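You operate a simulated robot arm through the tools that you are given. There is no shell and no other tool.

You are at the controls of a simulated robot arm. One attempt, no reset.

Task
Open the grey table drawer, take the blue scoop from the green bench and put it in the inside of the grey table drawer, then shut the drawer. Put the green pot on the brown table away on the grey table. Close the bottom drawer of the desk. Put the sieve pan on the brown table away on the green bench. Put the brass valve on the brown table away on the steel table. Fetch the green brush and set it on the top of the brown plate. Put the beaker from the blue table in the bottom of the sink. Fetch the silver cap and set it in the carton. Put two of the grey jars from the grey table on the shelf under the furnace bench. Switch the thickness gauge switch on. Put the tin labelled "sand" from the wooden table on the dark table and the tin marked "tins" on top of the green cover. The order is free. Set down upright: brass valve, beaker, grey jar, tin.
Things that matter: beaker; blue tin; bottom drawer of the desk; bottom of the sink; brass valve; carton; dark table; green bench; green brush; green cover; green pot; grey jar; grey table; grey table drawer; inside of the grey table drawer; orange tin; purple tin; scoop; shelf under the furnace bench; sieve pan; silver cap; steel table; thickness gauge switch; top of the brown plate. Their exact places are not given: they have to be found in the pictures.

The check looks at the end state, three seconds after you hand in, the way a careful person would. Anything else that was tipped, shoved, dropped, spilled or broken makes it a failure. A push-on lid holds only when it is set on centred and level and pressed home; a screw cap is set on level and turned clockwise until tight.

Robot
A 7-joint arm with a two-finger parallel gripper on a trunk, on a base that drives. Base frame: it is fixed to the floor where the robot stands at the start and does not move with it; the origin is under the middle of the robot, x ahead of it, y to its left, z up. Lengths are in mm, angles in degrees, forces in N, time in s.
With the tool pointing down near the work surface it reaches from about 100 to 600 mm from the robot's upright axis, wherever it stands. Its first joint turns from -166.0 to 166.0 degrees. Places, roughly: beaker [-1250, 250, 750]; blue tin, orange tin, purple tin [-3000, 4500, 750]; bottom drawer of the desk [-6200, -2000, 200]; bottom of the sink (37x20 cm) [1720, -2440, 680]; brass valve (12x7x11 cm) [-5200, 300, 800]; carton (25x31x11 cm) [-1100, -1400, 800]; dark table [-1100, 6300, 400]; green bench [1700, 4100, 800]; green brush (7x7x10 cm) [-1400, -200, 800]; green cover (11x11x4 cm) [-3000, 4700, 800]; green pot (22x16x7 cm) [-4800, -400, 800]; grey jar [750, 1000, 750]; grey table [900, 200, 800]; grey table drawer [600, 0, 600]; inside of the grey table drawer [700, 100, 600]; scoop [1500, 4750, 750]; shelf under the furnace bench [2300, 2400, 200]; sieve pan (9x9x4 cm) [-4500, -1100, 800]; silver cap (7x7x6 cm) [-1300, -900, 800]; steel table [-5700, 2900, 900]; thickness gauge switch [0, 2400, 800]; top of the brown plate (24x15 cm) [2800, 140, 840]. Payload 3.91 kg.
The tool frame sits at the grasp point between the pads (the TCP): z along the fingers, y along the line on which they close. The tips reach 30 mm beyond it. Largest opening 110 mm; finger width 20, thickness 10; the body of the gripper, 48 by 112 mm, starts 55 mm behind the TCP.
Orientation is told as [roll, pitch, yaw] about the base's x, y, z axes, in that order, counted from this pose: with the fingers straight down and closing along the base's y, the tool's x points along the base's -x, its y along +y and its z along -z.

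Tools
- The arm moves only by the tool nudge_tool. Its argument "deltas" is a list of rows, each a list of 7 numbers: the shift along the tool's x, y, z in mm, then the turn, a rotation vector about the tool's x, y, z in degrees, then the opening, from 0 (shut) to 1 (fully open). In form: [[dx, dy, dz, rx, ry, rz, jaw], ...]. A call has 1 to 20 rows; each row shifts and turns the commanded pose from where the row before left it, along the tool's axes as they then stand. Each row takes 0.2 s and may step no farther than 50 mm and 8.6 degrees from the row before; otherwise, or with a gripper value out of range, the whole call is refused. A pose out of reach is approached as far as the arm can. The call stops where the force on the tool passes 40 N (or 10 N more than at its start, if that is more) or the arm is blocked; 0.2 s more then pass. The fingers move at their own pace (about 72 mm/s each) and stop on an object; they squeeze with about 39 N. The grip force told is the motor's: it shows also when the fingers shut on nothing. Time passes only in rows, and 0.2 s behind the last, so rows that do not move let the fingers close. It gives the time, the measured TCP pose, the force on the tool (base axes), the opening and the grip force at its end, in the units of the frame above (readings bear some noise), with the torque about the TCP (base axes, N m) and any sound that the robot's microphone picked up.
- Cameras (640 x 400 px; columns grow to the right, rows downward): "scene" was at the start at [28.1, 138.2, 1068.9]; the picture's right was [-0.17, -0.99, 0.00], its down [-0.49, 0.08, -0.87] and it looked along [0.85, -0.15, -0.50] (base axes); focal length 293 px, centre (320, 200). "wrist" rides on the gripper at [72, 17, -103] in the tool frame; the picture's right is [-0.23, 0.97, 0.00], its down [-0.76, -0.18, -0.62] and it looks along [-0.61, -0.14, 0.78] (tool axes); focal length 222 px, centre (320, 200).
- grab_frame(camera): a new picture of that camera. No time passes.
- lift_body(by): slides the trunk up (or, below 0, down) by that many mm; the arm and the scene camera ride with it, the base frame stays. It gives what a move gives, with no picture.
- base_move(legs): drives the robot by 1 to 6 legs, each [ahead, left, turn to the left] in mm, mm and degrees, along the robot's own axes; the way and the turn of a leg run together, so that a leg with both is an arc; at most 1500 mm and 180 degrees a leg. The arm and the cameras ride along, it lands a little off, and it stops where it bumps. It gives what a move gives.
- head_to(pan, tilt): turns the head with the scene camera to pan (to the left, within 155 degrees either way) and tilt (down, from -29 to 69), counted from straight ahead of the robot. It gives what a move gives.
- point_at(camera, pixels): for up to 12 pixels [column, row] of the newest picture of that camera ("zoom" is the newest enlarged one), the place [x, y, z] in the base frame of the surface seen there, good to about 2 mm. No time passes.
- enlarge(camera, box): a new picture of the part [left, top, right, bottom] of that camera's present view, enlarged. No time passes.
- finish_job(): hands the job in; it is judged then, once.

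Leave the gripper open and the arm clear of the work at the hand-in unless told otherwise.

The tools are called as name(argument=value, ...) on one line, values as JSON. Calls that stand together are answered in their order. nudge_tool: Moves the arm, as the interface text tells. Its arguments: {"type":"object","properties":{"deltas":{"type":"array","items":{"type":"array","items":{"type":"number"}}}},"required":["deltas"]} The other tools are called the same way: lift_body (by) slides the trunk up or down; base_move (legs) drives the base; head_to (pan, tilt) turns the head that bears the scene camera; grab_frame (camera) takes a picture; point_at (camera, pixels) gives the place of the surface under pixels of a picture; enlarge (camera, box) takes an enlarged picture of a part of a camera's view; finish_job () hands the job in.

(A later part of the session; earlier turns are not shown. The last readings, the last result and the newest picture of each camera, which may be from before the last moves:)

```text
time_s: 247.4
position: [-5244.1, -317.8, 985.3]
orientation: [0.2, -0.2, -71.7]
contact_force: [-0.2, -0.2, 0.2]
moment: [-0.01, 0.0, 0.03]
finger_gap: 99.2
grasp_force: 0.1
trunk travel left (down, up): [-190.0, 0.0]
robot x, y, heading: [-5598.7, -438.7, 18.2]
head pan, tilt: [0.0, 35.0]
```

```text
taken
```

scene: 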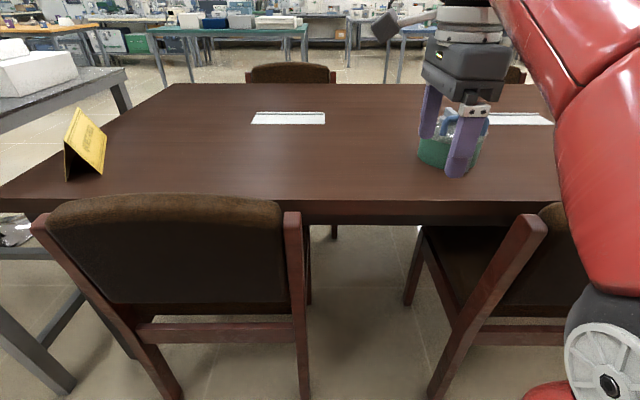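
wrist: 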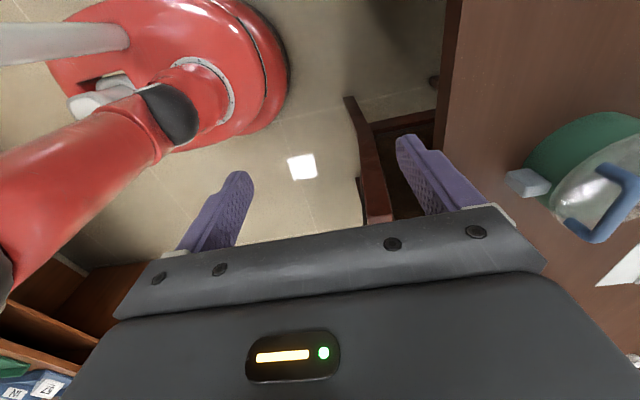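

Gap is 438 mm between posts at W≈-130. I drive forward 255 mm so I stand just behind the gap, arm above the table.

base_move(legs=[[255, -10, 0]])

nudge_tool(deltas=[[40, 0, 0, 0, 0, 0, 1], [40, 0, 0, 0, 0, 0, 1], [40, 0, 0, 0, 0, 0, 1]])

head_to(pan=-15, tilt=45)

grab_frame(camera="scene")

grab_frame(camera="wrist")

```text
time_s: 249.3
position: [-4998.5, -248.2, 984.9]
orientation: [0.2, -0.2, -71.7]
contact_force: [1.1, -0.1, -0.5]
moment: [0.02, 0.0, -0.03]
finger_gap: 99.1
grasp_force: 0.0
trunk travel left (down, up): [-190.0, 0.0]
robot x, y, heading: [-5353.9, -368.6, 18.3]
head pan, tilt: [0.0, 35.0]
```

```text
time_s: 250.1
position: [-5037.0, -134.7, 983.4]
orientation: [0.2, -0.1, -71.8]
contact_force: [-0.3, -0.1, -0.6]
moment: [-0.01, -0.03, 0.02]
finger_gap: 110.0
grasp_force: 0.1
trunk travel left (down, up): [-190.0, 0.0]
robot x, y, heading: [-5353.6, -364.2, 18.2]
head pan, tilt: [0.0, 35.0]
```

```text
time_s: 250.9
position: [-5036.8, -134.9, 982.9]
orientation: [0.2, -0.2, -71.7]
contact_force: [0.1, -0.2, 0.2]
moment: [0.01, 0.0, -0.01]
finger_gap: 110.1
grasp_force: 0.1
trunk travel left (down, up): [-190.0, 0.0]
robot x, y, heading: [-5352.2, -366.7, 18.3]
head pan, tilt: [-15.0, 45.0]
```

```text
taken
```

scene: 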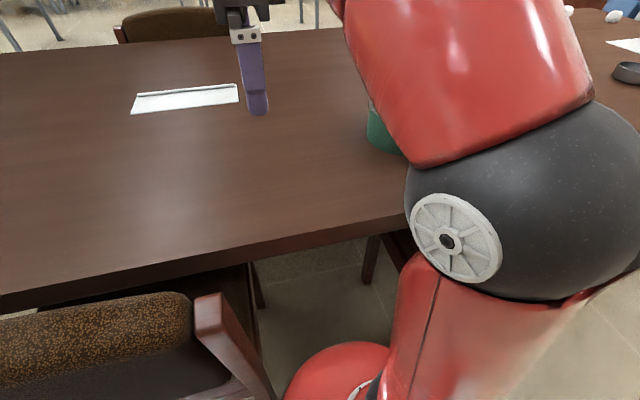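

```text
taken
```

wrist: 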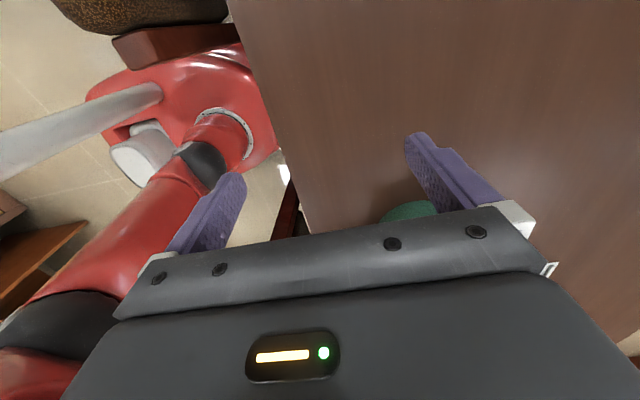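

The arm hides the pot. I swing the hand to the right so the wrist camera looks onto the pot.

nudge_tool(deltas=[[-40, 0, 0, 0, 0, 0, 1], [-40, 0, 0, 0, 0, 0, 1], [-40, 0, 0, 0, 0, 0, 1], [-40, 0, 0, 0, 0, 0, 1], [-40, 0, 0, 0, 0, 0, 1], [-40, 0, 0, 0, 0, 0, 1], [-40, 0, 0, 0, 0, 0, 1]])

grab_frame(camera="wrist")

grab_frame(camera="scene")

```text
time_s: 252.5
position: [-4948.9, -399.9, 985.9]
orientation: [0.3, -0.2, -71.7]
contact_force: [-0.2, 0.1, 0.1]
moment: [-0.02, -0.02, -0.02]
finger_gap: 110.1
grasp_force: 0.0
trunk travel left (down, up): [-190.0, 0.0]
robot x, y, heading: [-5356.4, -367.9, 18.1]
head pan, tilt: [-15.0, 45.0]
```

```text
taken
```

wrist: 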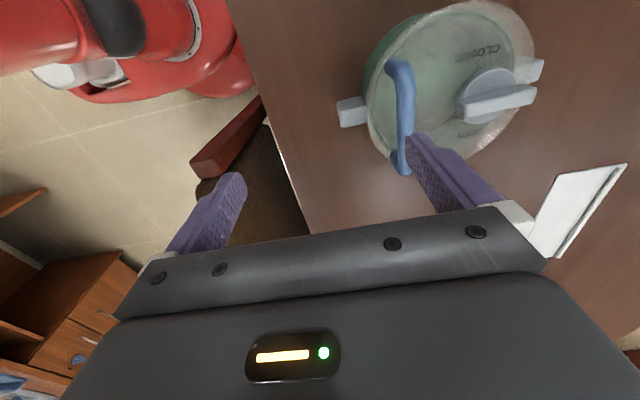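

```text
taken
```

scene: 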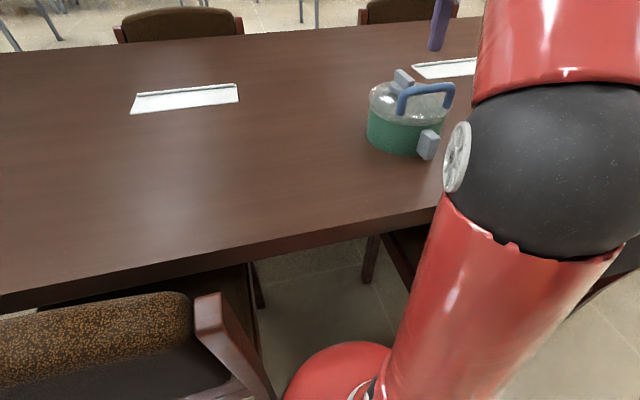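

Now I see the pot clearly: transparent lid marked "CLOSED", blue loop handle, two grey side lugs. I measure it in detail.

enlarge(camera="scene", box=[350, 55, 470, 170])

point_at(camera="scene", pixels=[[425, 88], [402, 105], [449, 100], [405, 77], [428, 145], [370, 135], [400, 150], [385, 100], [430, 110]])

point_at(camera="wrist", pixels=[[400, 65], [402, 120], [402, 160], [350, 112], [490, 95], [495, 10], [530, 70], [370, 70], [470, 155], [440, 70], [540, 65]])

enlarge(camera="wrist", box=[320, 0, 580, 190])

```text
3.48 times, centred on (410, 112) of scene
```

zoom: 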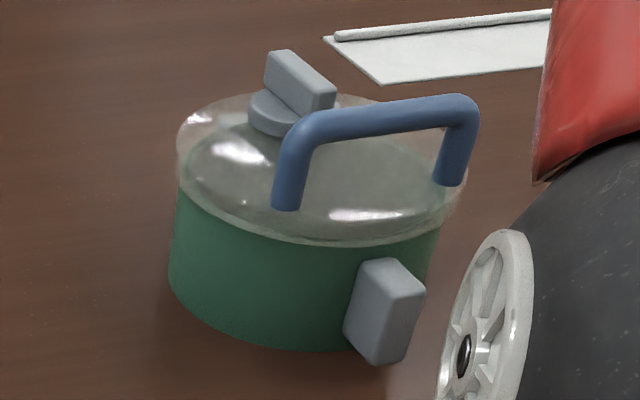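

```text
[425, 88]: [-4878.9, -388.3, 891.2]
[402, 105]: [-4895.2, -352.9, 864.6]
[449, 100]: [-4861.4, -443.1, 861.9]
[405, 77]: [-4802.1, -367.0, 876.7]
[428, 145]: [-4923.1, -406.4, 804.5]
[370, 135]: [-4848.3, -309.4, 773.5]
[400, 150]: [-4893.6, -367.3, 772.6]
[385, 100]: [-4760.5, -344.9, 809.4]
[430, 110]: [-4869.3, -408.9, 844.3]
```

```text
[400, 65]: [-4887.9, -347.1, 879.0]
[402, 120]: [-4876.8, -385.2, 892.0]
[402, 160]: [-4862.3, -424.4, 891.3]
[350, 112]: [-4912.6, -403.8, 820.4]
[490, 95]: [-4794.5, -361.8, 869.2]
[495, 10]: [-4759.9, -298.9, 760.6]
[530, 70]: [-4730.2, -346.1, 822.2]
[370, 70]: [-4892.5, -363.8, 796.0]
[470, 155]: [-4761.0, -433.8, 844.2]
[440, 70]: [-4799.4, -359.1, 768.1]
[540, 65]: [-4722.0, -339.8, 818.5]
```

```text
2.11 times, centred on (450, 95) of wrist
```

zoom: 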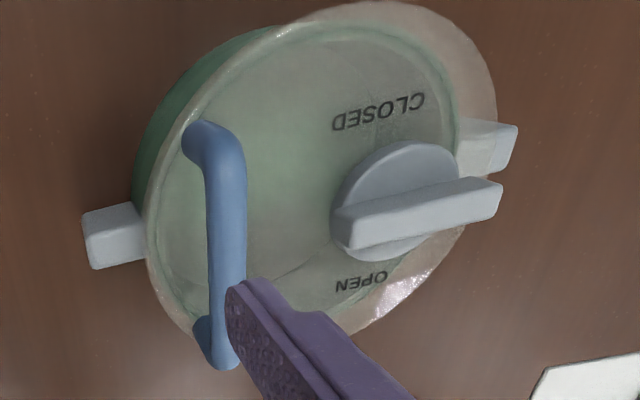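

The pot carries a lid with an OPEN/CLOSED dial and a blue carrying handle (bar at z≈890, running along the table's length). I look closer at the dial before deciding how to lift.

enlarge(camera="wrist", box=[430, 20, 560, 170])

point_at(camera="zoom", pixels=[[150, 250], [260, 200], [350, 170], [200, 150], [250, 80], [90, 300]])

```text
2.67 times, centred on (495, 95) of wrist
```

zoom: 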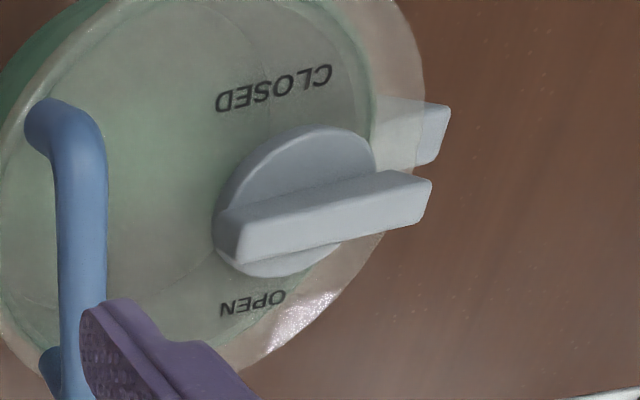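

```text
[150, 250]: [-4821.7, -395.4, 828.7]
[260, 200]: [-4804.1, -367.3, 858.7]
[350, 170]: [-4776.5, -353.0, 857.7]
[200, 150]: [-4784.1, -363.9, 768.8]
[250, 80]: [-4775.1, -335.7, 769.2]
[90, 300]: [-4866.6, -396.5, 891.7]
```

I'll try the blue handle: grip the bar deeply (tips close to the lid so the pot can't swing), lift a few mm and check whether pot and lid come up together. First I move above the bar.

nudge_tool(deltas=[[0, 0, 23, 0, 0, 0, 0.5], [0, 0, 23, 0, 0, 0, 0.5], [-7, 23.3, 0, 0, 0, 0, 0.5], [-7, 23.3, 0, 0, 0, 0, 0.5], [-7, 23.3, 0, 0, 0, 0, 0.5]])

grab_frame(camera="wrist")

point_at(camera="wrist", pixels=[[320, 60], [320, 120], [320, 160], [350, 130], [290, 130], [300, 100]])

```text
time_s: 253.7
position: [-4875.7, -399.1, 939.0]
orientation: [0.2, -0.2, -71.7]
contact_force: [0.2, 0.2, 0.0]
moment: [-0.02, 0.0, -0.01]
finger_gap: 55.0
grasp_force: 0.1
trunk travel left (down, up): [-190.0, 0.0]
robot x, y, heading: [-5353.3, -365.5, 18.2]
head pan, tilt: [-15.0, 45.0]
```

```text
taken
```

wrist: 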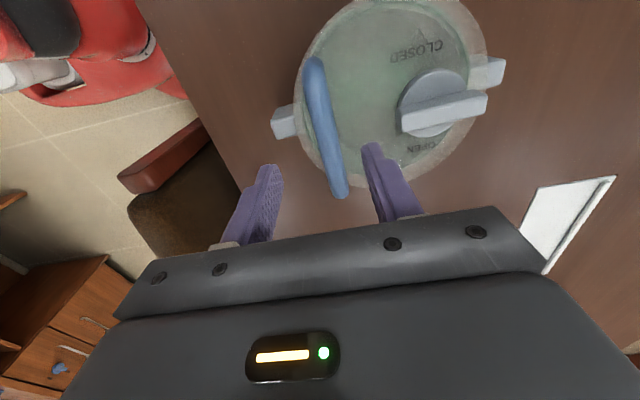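

```text
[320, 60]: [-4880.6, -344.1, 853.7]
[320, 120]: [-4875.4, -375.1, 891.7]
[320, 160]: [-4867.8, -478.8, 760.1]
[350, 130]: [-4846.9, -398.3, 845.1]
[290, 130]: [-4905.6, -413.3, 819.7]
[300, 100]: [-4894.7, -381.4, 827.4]
```

The bar runs a little to the right of the finger centre. I measure its centreline exactly.

enlarge(camera="wrist", box=[260, 40, 400, 220])

point_at(camera="wrist", pixels=[[322, 90], [327, 120], [332, 150], [338, 180], [320, 150], [343, 150], [316, 120], [338, 120]])

```text
2.22 times, centred on (330, 130) of wrist
```

zoom: 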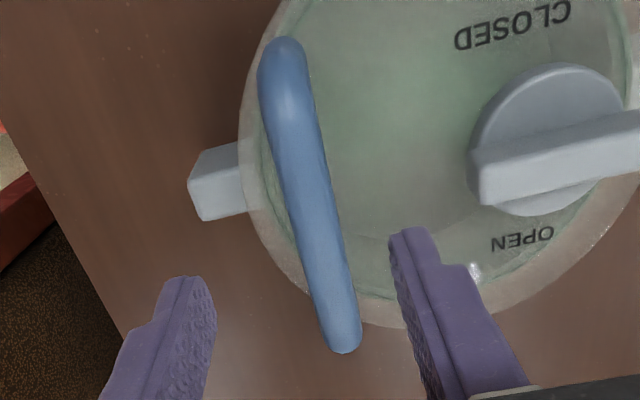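

```text
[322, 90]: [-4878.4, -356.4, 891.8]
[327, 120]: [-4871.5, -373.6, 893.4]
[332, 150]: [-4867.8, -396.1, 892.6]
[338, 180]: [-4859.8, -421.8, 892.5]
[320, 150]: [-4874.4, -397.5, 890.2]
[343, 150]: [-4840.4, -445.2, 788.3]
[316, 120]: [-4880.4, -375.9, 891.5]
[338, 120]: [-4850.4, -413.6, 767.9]
```

Bar centre is (-4870,-390), turned 3° from my tool. I adjust, lower to z≈879, and close on the bar.

nudge_tool(deltas=[[6.7, 8.2, 0, 0, 0, 3, 0.5], [0, 0, 20, 0, 0, 0, 0.5], [0, 0, 20, 0, 0, 0, 0.5], [0, 0, 20, 0, 0, 0, 0.5], [0, 0, 0, 0, 0, 0, 0], [0, 0, 0, 0, 0, 0, 0], [0, 0, 0, 0, 0, 0, 0], [0, 0, 0, 0, 0, 0, 0]])

grab_frame(camera="wrist")

```text
time_s: 255.5
position: [-4869.5, -388.8, 878.8]
orientation: [0.2, -0.1, -74.8]
contact_force: [0.1, 3.7, -0.1]
moment: [-0.07, -0.03, 0.36]
finger_gap: 15.7
grasp_force: 39.0
trunk travel left (down, up): [-190.0, 0.0]
robot x, y, heading: [-5358.8, -367.8, 18.1]
head pan, tilt: [-15.0, 45.0]
```

```text
taken
```

wrist: 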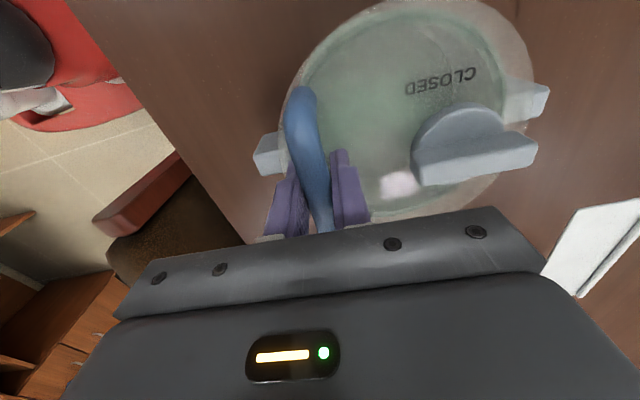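

Gripped on the bar (15.7 mm). I lift just 6 mm slowly and check load and torque.

nudge_tool(deltas=[[0, 0, -2, 0, 0, 0, 0], [0, 0, -2, 0, 0, 0, 0], [0, 0, -2, 0, 0, 0, 0], [0, 0, 0, 0, 0, 0, 0]])

grab_frame(camera="scene")

enlarge(camera="scene", box=[340, 40, 500, 170])

grab_frame(camera="wrist")

```text
time_s: 256.5
position: [-4867.8, -389.1, 885.6]
orientation: [0.1, -0.2, -74.8]
contact_force: [0.9, -0.2, -8.4]
moment: [-0.05, 0.14, -0.09]
finger_gap: 15.4
grasp_force: 39.0
trunk travel left (down, up): [-190.0, 0.0]
robot x, y, heading: [-5354.1, -367.0, 18.2]
head pan, tilt: [-15.0, 45.0]
```

```text
taken
```

scene: 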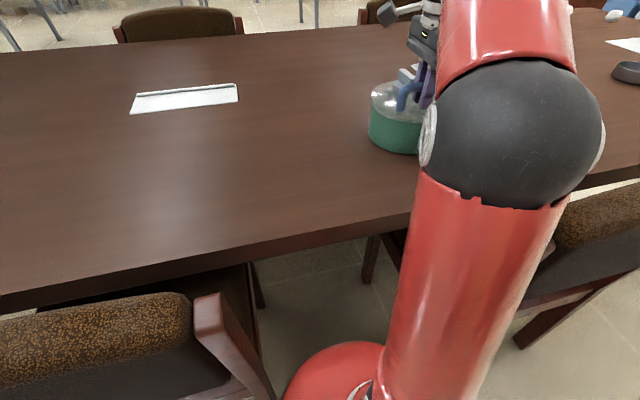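

```text
3.08 times, centred on (420, 105) of scene
```

zoom: 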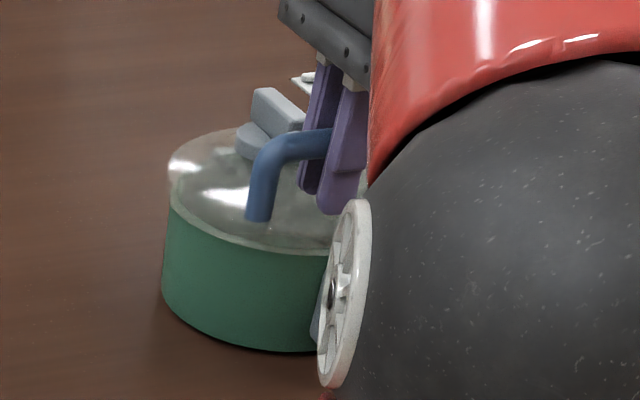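

```text
taken
```

wrist: 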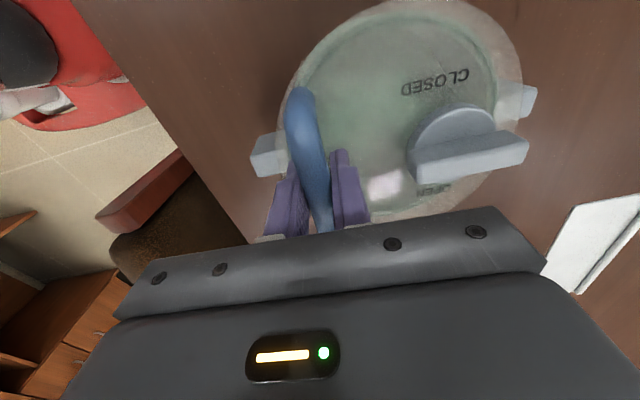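

Load is 8.4 N and no gap opens between lid and pot, so they come together. I lift another 10 mm and check for tilt.

nudge_tool(deltas=[[0, 0, -3, 0, 0, 0, 0], [0, 0, -3, 0, 0, 0, 0], [0, 0, -4, 0, 0, 0, 0], [0, 0, 0, 0, 0, 0, 0]])

enlarge(camera="scene", box=[340, 40, 500, 170])

grab_frame(camera="wrist")

```text
time_s: 257.5
position: [-4869.2, -389.2, 894.9]
orientation: [0.2, -0.1, -74.7]
contact_force: [0.9, 0.1, -7.8]
moment: [0.07, 0.08, 0.0]
finger_gap: 15.3
grasp_force: 39.0
trunk travel left (down, up): [-190.0, 0.0]
robot x, y, heading: [-5354.0, -367.1, 18.6]
head pan, tilt: [-15.0, 45.0]
```

```text
3.08 times, centred on (420, 105) of scene
```

zoom: 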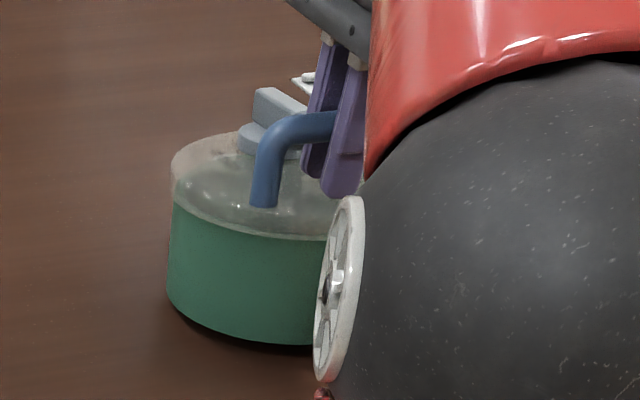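

```text
taken
```

wrist: 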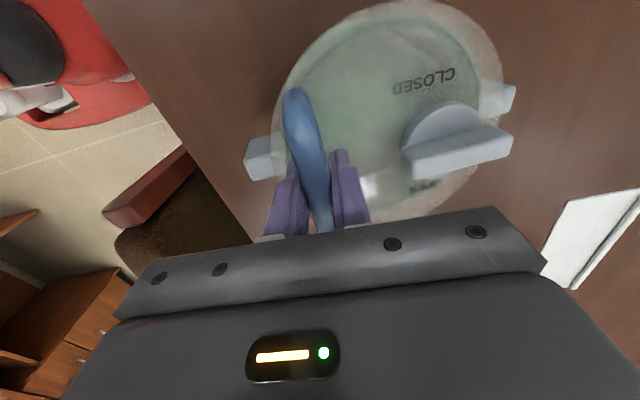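

The pot's far side is still on the table; it swings about the bar. I lift further in small steps to see where the tilt settles.

nudge_tool(deltas=[[0, 0, -5, 0, 0, 0, 0], [0, 0, -5, 0, 0, 0, 0], [0, 0, -5, 0, 0, 0, 0], [0, 0, -5, 0, 0, 0, 0], [0, 0, 0, 0, 0, 0, 0]])

enlarge(camera="scene", box=[340, 40, 500, 170])

grab_frame(camera="wrist")

```text
time_s: 258.7
position: [-4869.7, -390.1, 913.7]
orientation: [0.1, -0.1, -74.9]
contact_force: [-0.5, 0.7, -7.3]
moment: [0.04, 0.11, 0.03]
finger_gap: 15.3
grasp_force: 39.2
trunk travel left (down, up): [-190.0, 0.0]
robot x, y, heading: [-5354.9, -371.3, 18.3]
head pan, tilt: [-15.0, 45.0]
```

```text
3.08 times, centred on (420, 105) of scene
```

zoom: 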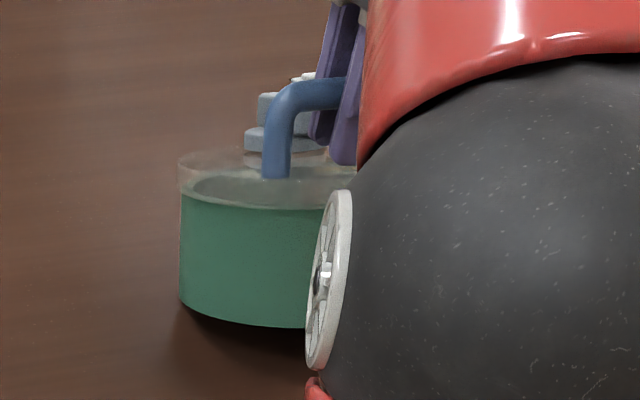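

```text
taken
```

wrist: 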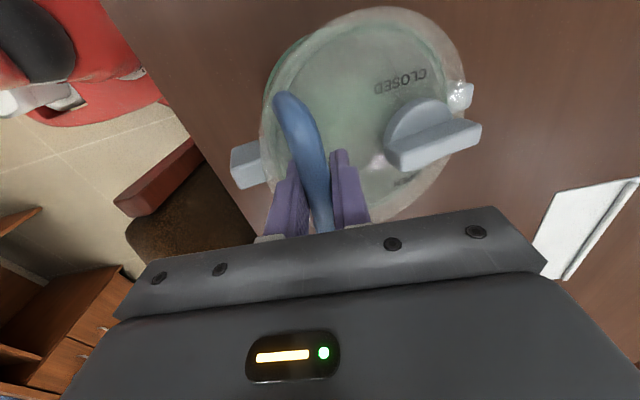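

It tilts gradually, load steady ~7–8 N. I keep raising until it hangs free, pulling in slightly as height requires.

nudge_tool(deltas=[[0, 0, -6, 0, 0, 0, 0], [0, 0, -6, 0, 0, 0, 0], [0, 0, -6, 0, 0, 0, 0], [0, -4, -6, 0, 0, 0, 0], [0, -4, -6, 0, 0, 0, 0], [0, -6, -6, 0, 0, 0, 0], [0, -6, -6, 0, 0, 0, 0], [0, 0, 0, 0, 0, 0, 0]])

grab_frame(camera="scene")

grab_frame(camera="wrist")

```text
time_s: 260.5
position: [-4889.3, -395.8, 955.1]
orientation: [0.1, -0.1, -74.8]
contact_force: [-0.3, 0.0, -10.8]
moment: [0.11, 0.13, -0.03]
finger_gap: 15.2
grasp_force: 39.2
trunk travel left (down, up): [-190.0, 0.0]
robot x, y, heading: [-5357.1, -368.9, 18.4]
head pan, tilt: [-15.0, 45.0]
```

```text
taken
```

scene: 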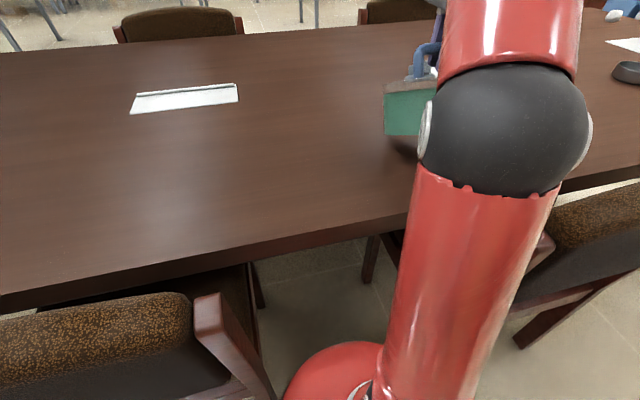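

```text
taken
```

wrist: 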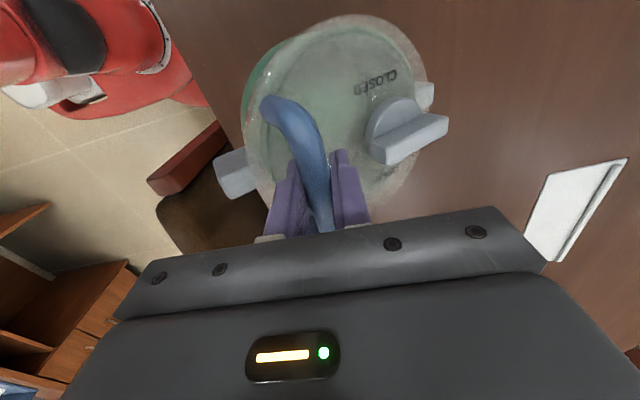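

Now it hangs free (10.8 N), tilted ~25–30°. I bring it in front of the body, slowly, rising a little.

nudge_tool(deltas=[[8, -3, -2, 0, 0, 0, 0], [14, -6, -3, 0, 0, 0, 0], [17, -6, -3, 0, 0, 0, 0], [17, -6, -3, 0, 0, 0, 0], [17, -6, -3, 0, 0, 0, 0], [17, -6, -3, 0, 0, 0, 0], [17, -6, -3, 0, 0, 0, 0], [17, -6, -3, 0, 0, 0, 0], [17, -6, -3, 0, 0, 0, 0], [14, -6, -2, 0, 0, 0, 0], [8, -3, 0, 0, 0, 0, 0]])

grab_frame(camera="scene")

```text
time_s: 262.9
position: [-4990.4, -251.9, 983.5]
orientation: [0.1, -0.3, -74.8]
contact_force: [0.0, 0.4, -11.3]
moment: [0.06, 0.12, -0.04]
finger_gap: 15.3
grasp_force: 38.9
trunk travel left (down, up): [-190.0, 0.0]
robot x, y, heading: [-5352.7, -368.9, 18.3]
head pan, tilt: [-15.0, 45.0]
```

```text
taken
```

scene: 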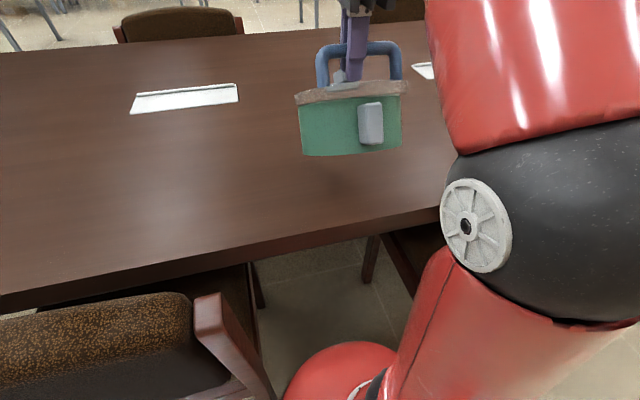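

The pot hangs in front of me, lid firmly attached. I measure the tilt from its near face.

point_at(camera="scene", pixels=[[345, 152], [345, 110], [345, 98], [325, 150], [390, 148], [370, 140]])

```text
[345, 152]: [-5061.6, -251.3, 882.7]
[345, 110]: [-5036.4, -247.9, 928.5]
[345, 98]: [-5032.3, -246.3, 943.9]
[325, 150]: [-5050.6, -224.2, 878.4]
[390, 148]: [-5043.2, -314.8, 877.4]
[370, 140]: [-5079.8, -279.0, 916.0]
```

Tilt is 30°, lowest point ~183 mm below the TCP (z≈800). I back out of the gap 500 mm, then drive sideways south along the corridor past the table's end.

base_move(legs=[[-500, 0, 0], [0, -1070, 0], [0, -1070, 0]])

grab_frame(camera="wrist")

```text
time_s: 276.0
position: [-4803.0, -2446.2, 984.0]
orientation: [0.1, -0.2, -75.0]
contact_force: [0.7, 0.3, -10.3]
moment: [0.05, 0.13, 0.02]
finger_gap: 15.2
grasp_force: 39.3
trunk travel left (down, up): [-190.0, 0.0]
robot x, y, heading: [-5166.9, -2555.0, 17.8]
head pan, tilt: [-15.0, 45.0]
```

```text
taken
```

wrist: 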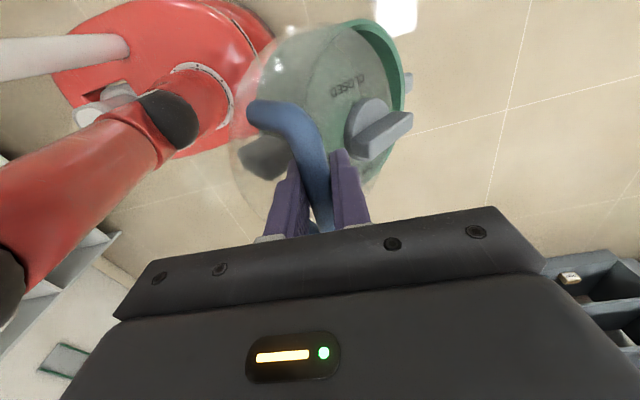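

The pot looks tilted more now. I check it with the scene camera.

grab_frame(camera="scene")

enlarge(camera="scene", box=[260, 0, 440, 180])

```text
taken
```

scene: 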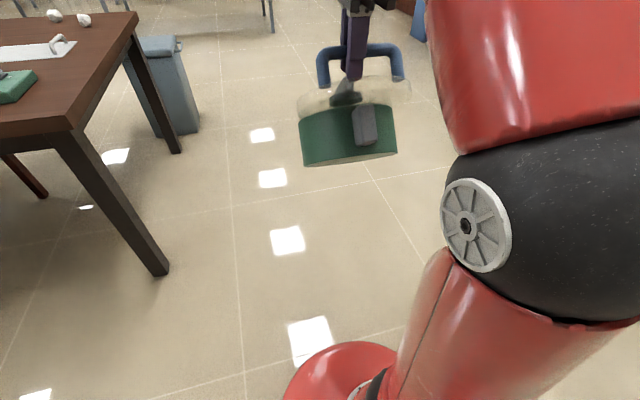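

```text
2.22 times, centred on (350, 90) of scene
```

zoom: 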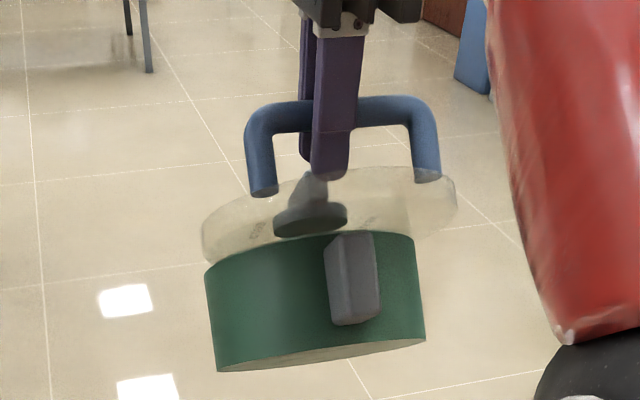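

The lid and pot may be shifting relative to each other. I look closer at the joint before doing anything else.

enlarge(camera="wrist", box=[220, 0, 440, 240])

head_to(pan=-5, tilt=35)

enlarge(camera="scene", box=[230, 10, 390, 170])

```text
1.67 times, centred on (330, 120) of wrist
```

zoom: 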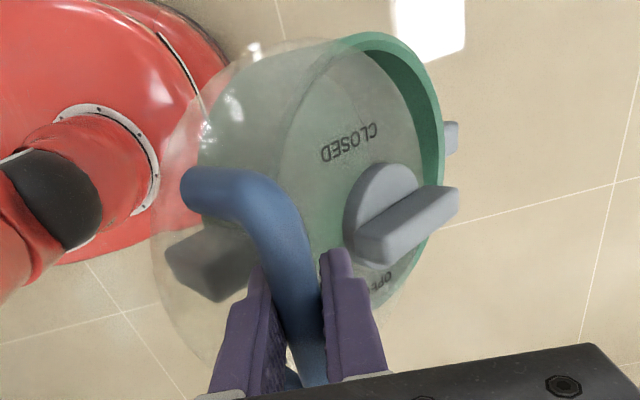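

```text
time_s: 276.7
position: [-4801.4, -2447.6, 982.8]
orientation: [0.2, -0.2, -75.2]
contact_force: [-0.5, 0.2, -10.7]
moment: [0.04, 0.15, 0.01]
finger_gap: 15.1
grasp_force: 39.2
trunk travel left (down, up): [-190.0, 0.0]
robot x, y, heading: [-5168.1, -2555.5, 17.9]
head pan, tilt: [-5.0, 35.0]
```

```text
2.50 times, centred on (310, 90) of scene
```

zoom: 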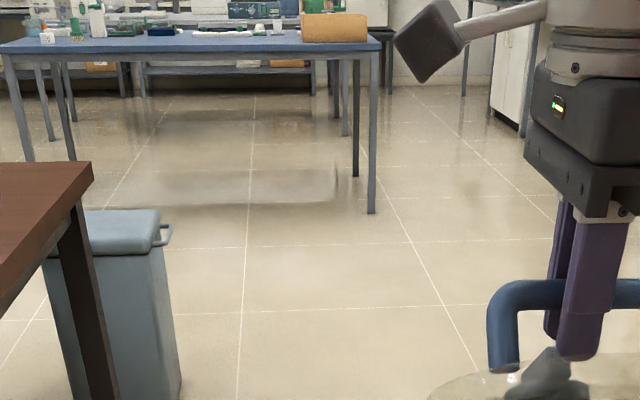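

I take a sharper close-up of the lid/pot joint from the head camera.

head_to(pan=-10, tilt=50)

enlarge(camera="scene", box=[270, 0, 400, 130])

point_at(camera="zoom", pixels=[[200, 300], [200, 210], [400, 200], [400, 280], [320, 230], [300, 320], [180, 180], [430, 150], [300, 150], [340, 330]])

```text
time_s: 277.5
position: [-4801.4, -2447.4, 983.8]
orientation: [0.1, -0.3, -75.2]
contact_force: [0.4, 0.4, -10.1]
moment: [0.07, 0.15, 0.0]
finger_gap: 15.4
grasp_force: 38.8
trunk travel left (down, up): [-190.0, 0.0]
robot x, y, heading: [-5167.5, -2558.7, 17.9]
head pan, tilt: [-10.0, 50.0]
```

```text
3.08 times, centred on (335, 65) of scene
```

zoom: 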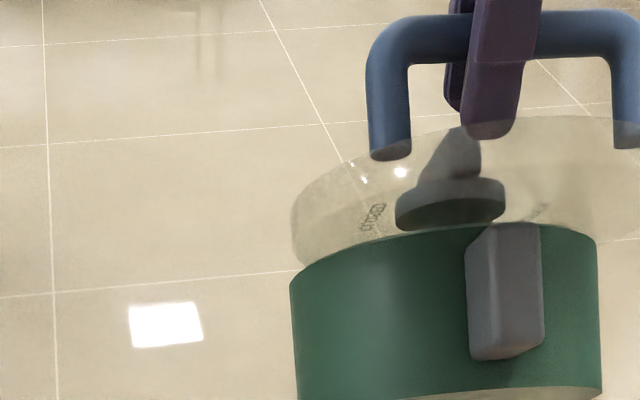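

```text
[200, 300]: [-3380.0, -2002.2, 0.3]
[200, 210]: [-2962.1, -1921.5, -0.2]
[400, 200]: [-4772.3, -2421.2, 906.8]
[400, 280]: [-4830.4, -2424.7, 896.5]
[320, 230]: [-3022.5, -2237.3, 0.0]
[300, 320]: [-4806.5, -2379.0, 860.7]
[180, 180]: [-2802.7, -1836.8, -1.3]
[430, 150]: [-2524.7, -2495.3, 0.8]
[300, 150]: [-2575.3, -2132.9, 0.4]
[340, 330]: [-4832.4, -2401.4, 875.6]
```

The lid has slid ~10 mm sideways on the pot and the tilt has grown, so this hold is not safe for the long drive. I'll set the pot back on the nearest free spot of the brown table (west side, around L≈440) and find a better grip. Moving left along the corridor first.

base_move(legs=[[0, 990, 0]])

head_to(pan=0, tilt=35)

grab_frame(camera="scene")

grab_frame(camera="wrist")

```text
time_s: 282.6
position: [-5102.2, -1512.3, 983.5]
orientation: [0.0, -0.2, -75.3]
contact_force: [0.1, 0.4, -11.1]
moment: [0.06, 0.15, 0.02]
finger_gap: 15.8
grasp_force: 38.7
trunk travel left (down, up): [-190.0, 0.0]
robot x, y, heading: [-5472.0, -1620.8, 17.7]
head pan, tilt: [-10.0, 50.0]
```

```text
time_s: 283.4
position: [-5102.2, -1512.3, 983.5]
orientation: [0.1, -0.2, -75.3]
contact_force: [0.0, -0.2, -10.7]
moment: [0.05, 0.12, -0.06]
finger_gap: 15.6
grasp_force: 39.2
trunk travel left (down, up): [-190.0, 0.0]
robot x, y, heading: [-5470.0, -1619.1, 17.9]
head pan, tilt: [0.0, 35.0]
```

```text
taken
```

scene: 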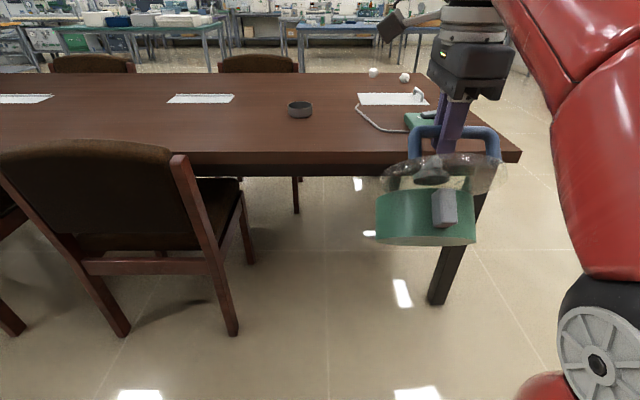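

```text
taken
```

wrist: 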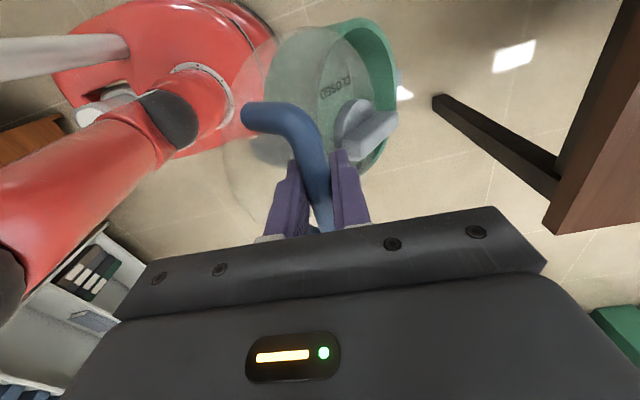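

The pot still hangs on but tilts ~50°. The free strip between lamp and sieve pan is ahead. I drive forward 475 mm and 90 mm left so it is over the table edge.

base_move(legs=[[475, 90, 0]])

head_to(pan=-8, tilt=45)

grab_frame(camera="scene")

grab_frame(camera="wrist")

```text
time_s: 286.3
position: [-4673.8, -1281.1, 984.3]
orientation: [0.1, -0.1, -75.3]
contact_force: [-3.7, -1.4, -9.2]
moment: [0.11, 0.15, 0.2]
finger_gap: 15.4
grasp_force: 38.7
trunk travel left (down, up): [-190.0, 0.0]
robot x, y, heading: [-5042.3, -1387.1, 17.9]
head pan, tilt: [0.0, 35.0]
```

```text
time_s: 287.0
position: [-4674.3, -1281.1, 984.2]
orientation: [0.1, -0.1, -75.3]
contact_force: [-4.6, -0.8, -8.4]
moment: [0.09, 0.19, 0.23]
finger_gap: 15.6
grasp_force: 38.9
trunk travel left (down, up): [-190.0, 0.0]
robot x, y, heading: [-5040.4, -1394.0, 17.8]
head pan, tilt: [-8.0, 45.0]
```

```text
taken
```

scene: 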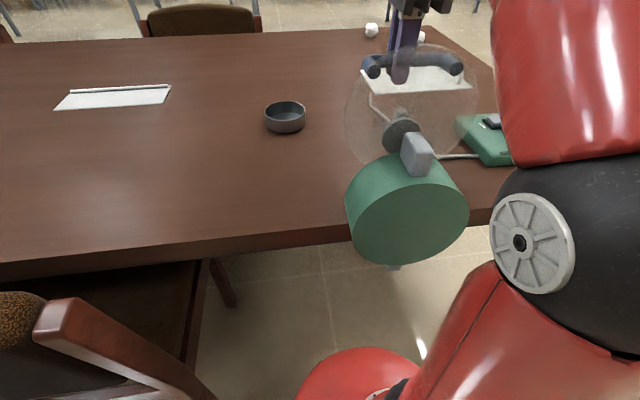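

```text
taken
```

wrist: 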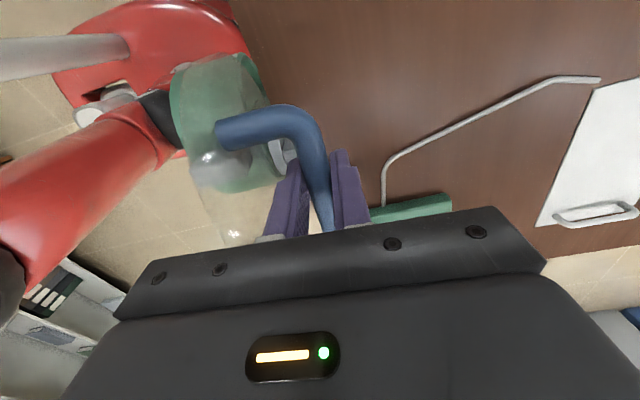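

The pot's lower side caught the table edge (side force ~5 N). I back off right away 160 mm, then raise the arm close to the body where it can go higher.

base_move(legs=[[-170, 0, 0]])

grab_frame(camera="scene")

grab_frame(camera="wrist")

```text
time_s: 288.5
position: [-4835.1, -1332.1, 983.6]
orientation: [0.0, -0.1, -75.3]
contact_force: [1.1, -0.2, -10.8]
moment: [0.11, -0.02, 0.01]
finger_gap: 15.5
grasp_force: 39.1
trunk travel left (down, up): [-190.0, 0.0]
robot x, y, heading: [-5203.1, -1442.4, 17.6]
head pan, tilt: [-8.0, 45.0]
```

```text
taken
```

scene: 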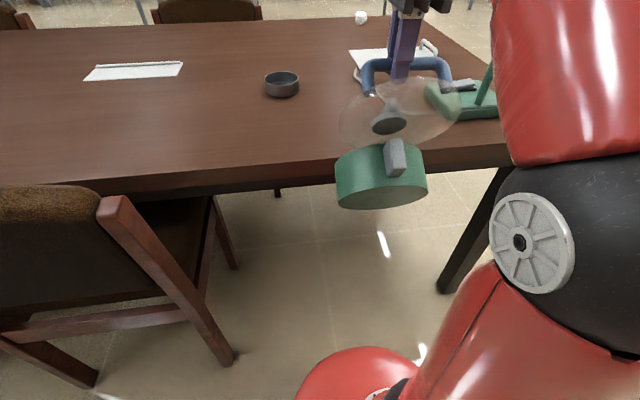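

```text
taken
```

wrist: 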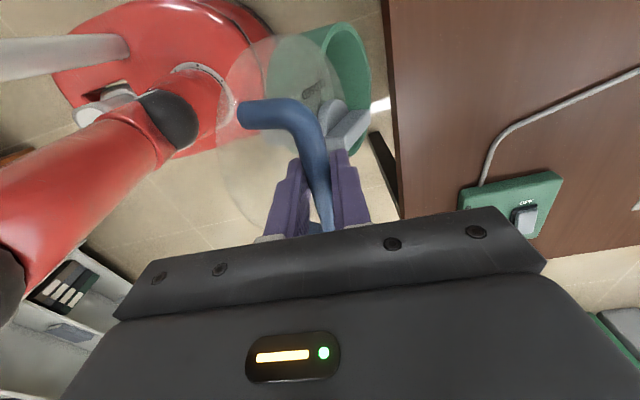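

It swung back free and still holds (10.8 N). I retract and raise the hand to about z=1080 so the pot clears everything.

nudge_tool(deltas=[[0, -4, -6, 0, 0, 0, 0], [0, -8, -10, 0, 0, 0, 0], [0, -8, -12, 0, 0, 0, 0], [0, -8, -12, 0, 0, 0, 0], [0, -8, -12, 0, 0, 0, 0], [0, -8, -12, 0, 0, 0, 0], [0, -8, -12, 0, 0, 0, 0], [0, -8, -12, 0, 0, 0, 0], [0, -8, -8, 0, 0, 0, 0], [0, -4, -4, 0, 0, 0, 0]])

grab_frame(camera="scene")

grab_frame(camera="wrist")

```text
time_s: 290.7
position: [-4886.9, -1345.8, 988.9]
orientation: [0.3, -0.2, -75.3]
contact_force: [0.3, -0.2, -10.1]
moment: [0.08, 0.0, 0.0]
finger_gap: 15.1
grasp_force: 38.7
out of reach, approached as far as the arm can: row 2, 3, 4, 5, 6, 7, 8, 9, 10
trunk travel left (down, up): [-190.0, 0.0]
robot x, y, heading: [-5199.8, -1440.2, 17.7]
head pan, tilt: [-8.0, 45.0]
```

```text
taken
```

scene: 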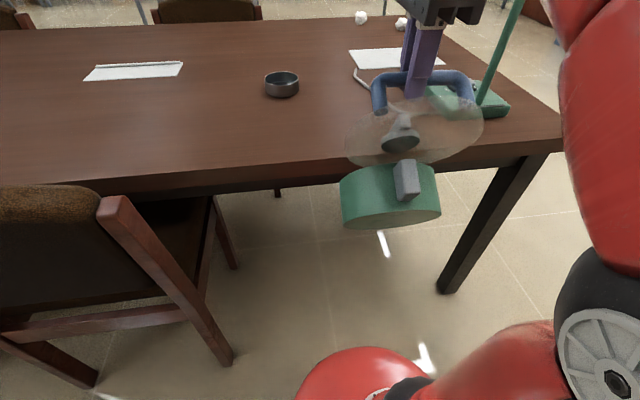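

```text
taken
```

wrist: 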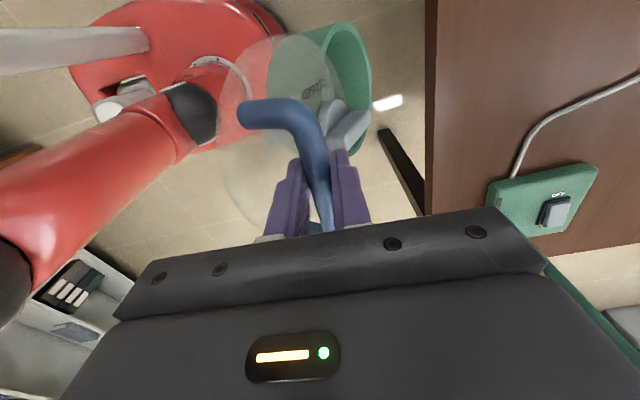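

Height tops out at ~989. The lid now visibly opens away from the pot at the near side (hinged or loosened at the far side). I measure how low the pot hangs.

point_at(camera="scene", pixels=[[390, 225], [390, 200], [345, 195], [436, 200], [390, 172], [360, 225], [408, 190], [430, 212]])

enlarge(camera="scene", box=[320, 50, 500, 250])

```text
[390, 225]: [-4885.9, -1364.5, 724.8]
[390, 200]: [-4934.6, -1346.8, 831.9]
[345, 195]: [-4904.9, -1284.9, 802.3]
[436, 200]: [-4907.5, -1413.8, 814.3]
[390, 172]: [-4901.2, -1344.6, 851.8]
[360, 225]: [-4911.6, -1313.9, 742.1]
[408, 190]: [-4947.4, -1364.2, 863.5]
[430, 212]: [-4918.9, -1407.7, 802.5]
```

```text
2.00 times, centred on (410, 150) of scene
```

zoom: 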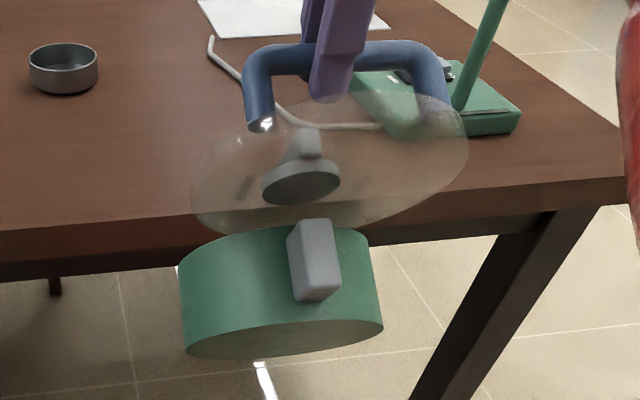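

The pot now hangs ~300 mm below the TCP, so I can't set it on the table from here. I look closely at how lid and pot are connected.

enlarge(camera="wrist", box=[200, 0, 420, 200])

point_at(camera="zoom", pixels=[[420, 100], [480, 180], [390, 80], [490, 270], [400, 310], [440, 220], [380, 250], [480, 100], [300, 330]])

```text
2.00 times, centred on (310, 100) of wrist
```

zoom: 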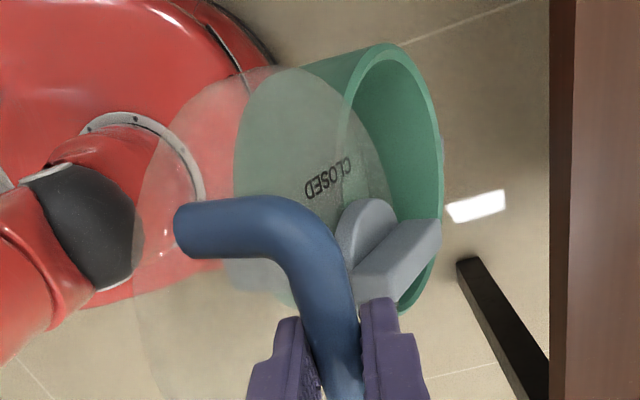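

```text
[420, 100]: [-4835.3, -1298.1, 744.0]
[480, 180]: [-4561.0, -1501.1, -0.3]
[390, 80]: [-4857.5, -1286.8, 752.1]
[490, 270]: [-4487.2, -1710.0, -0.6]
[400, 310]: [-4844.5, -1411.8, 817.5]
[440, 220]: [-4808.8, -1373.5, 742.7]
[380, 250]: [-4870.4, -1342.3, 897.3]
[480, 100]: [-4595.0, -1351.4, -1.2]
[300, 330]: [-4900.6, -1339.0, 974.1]
```

The pot's mouth has slipped partly out from under the lid; it is just hooked on. The floor right below is clear (80 mm from the table edge), so I lower everything straight down gently to set it on the floor: trunk first.

lift_body(by=-190)

grab_frame(camera="scene")

```text
time_s: 292.7
position: [-4888.3, -1346.1, 797.7]
orientation: [0.3, -0.1, -75.3]
contact_force: [-0.5, -0.8, -10.7]
moment: [0.08, 0.01, 0.0]
finger_gap: 15.5
grasp_force: 39.1
trunk travel left (down, up): [0.0, 190.0]
robot x, y, heading: [-5198.4, -1444.0, 17.6]
head pan, tilt: [-8.0, 45.0]
```

```text
taken
```

scene: 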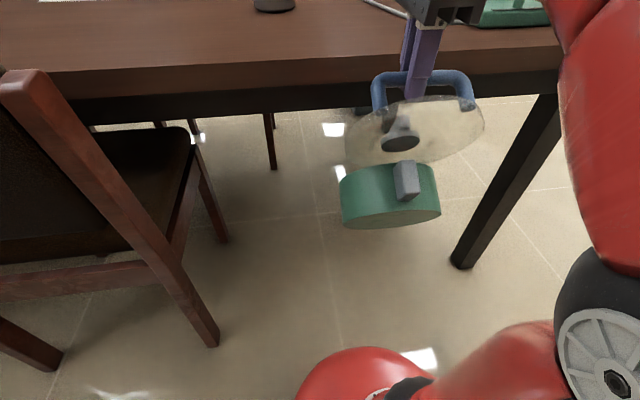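

Still holding. Now I lower the arm in gentle steps.

nudge_tool(deltas=[[0, 0, 8, 0, 0, 0, 0], [0, 0, 14, 0, 0, 0, 0], [0, 0, 18, 0, 0, 0, 0], [0, 0, 18, 0, 0, 0, 0], [0, 0, 18, 0, 0, 0, 0], [0, 0, 18, 0, 0, 0, 0], [0, 0, 18, 0, 0, 0, 0], [0, 0, 18, 0, 0, 0, 0], [0, 0, 18, 0, 0, 0, 0], [0, 0, 18, 0, 0, 0, 0], [0, 0, 18, 0, 0, 0, 0], [0, 0, 14, 0, 0, 0, 0], [0, 0, 8, 0, 0, 0, 0]])

grab_frame(camera="scene")

grab_frame(camera="wrist")

```text
time_s: 295.5
position: [-4888.1, -1345.3, 592.3]
orientation: [0.3, -0.1, -75.3]
contact_force: [-0.1, 0.7, -10.3]
moment: [0.07, 0.0, 0.01]
finger_gap: 15.3
grasp_force: 39.4
trunk travel left (down, up): [0.0, 190.0]
robot x, y, heading: [-5201.0, -1440.8, 17.7]
head pan, tilt: [-8.0, 45.0]
```

```text
taken
```

scene: 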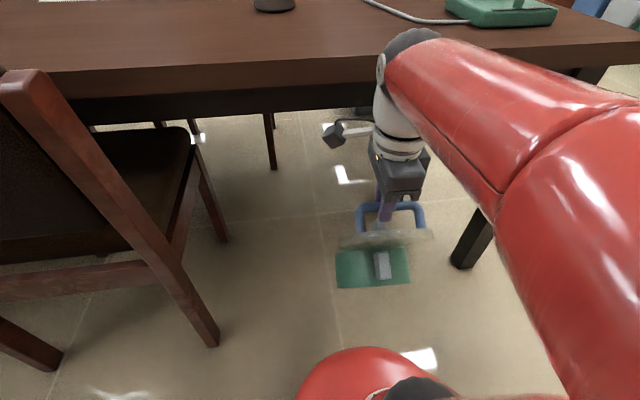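

```text
taken
```

wrist: 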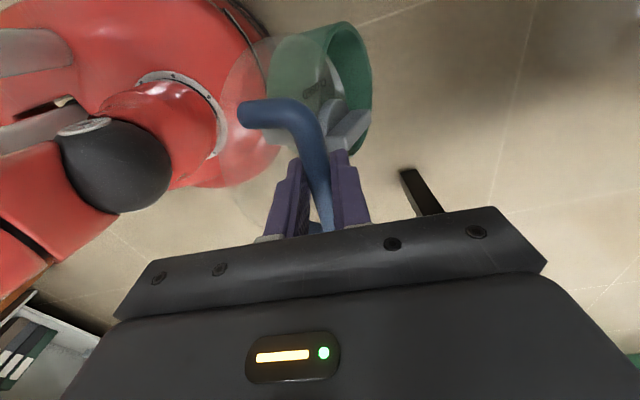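

Going well. I continue down.

nudge_tool(deltas=[[0, 0, 8, 0, 0, 0, 0], [0, 0, 14, 0, 0, 0, 0], [0, 0, 18, 0, 0, 0, 0], [0, 0, 18, 0, 0, 0, 0], [0, 0, 18, 0, 0, 0, 0], [0, 0, 18, 0, 0, 0, 0], [0, 0, 18, 0, 0, 0, 0], [0, 0, 18, 0, 0, 0, 0], [0, 0, 18, 0, 0, 0, 0], [0, 0, 18, 0, 0, 0, 0], [0, 0, 14, 0, 0, 0, 0], [0, 0, 8, 0, 0, 0, 0]])

grab_frame(camera="scene")

grab_frame(camera="wrist")

```text
time_s: 298.1
position: [-4885.6, -1347.0, 403.7]
orientation: [0.3, -0.1, -75.3]
contact_force: [0.6, -0.2, -11.5]
moment: [0.12, 0.01, -0.01]
finger_gap: 15.4
grasp_force: 39.0
trunk travel left (down, up): [0.0, 190.0]
robot x, y, heading: [-5202.7, -1442.2, 17.7]
head pan, tilt: [-8.0, 45.0]
```

```text
taken
```

scene: 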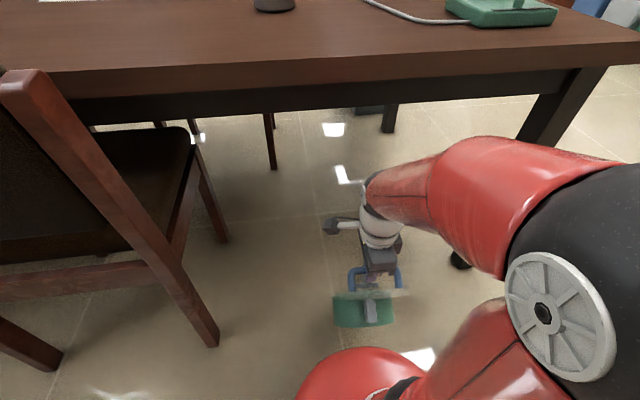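

```text
taken
```

wrist: 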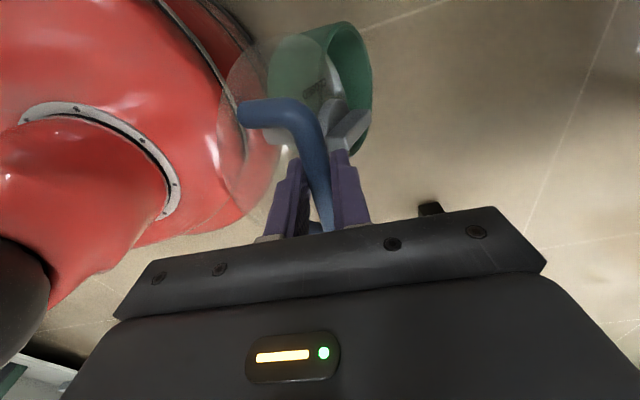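

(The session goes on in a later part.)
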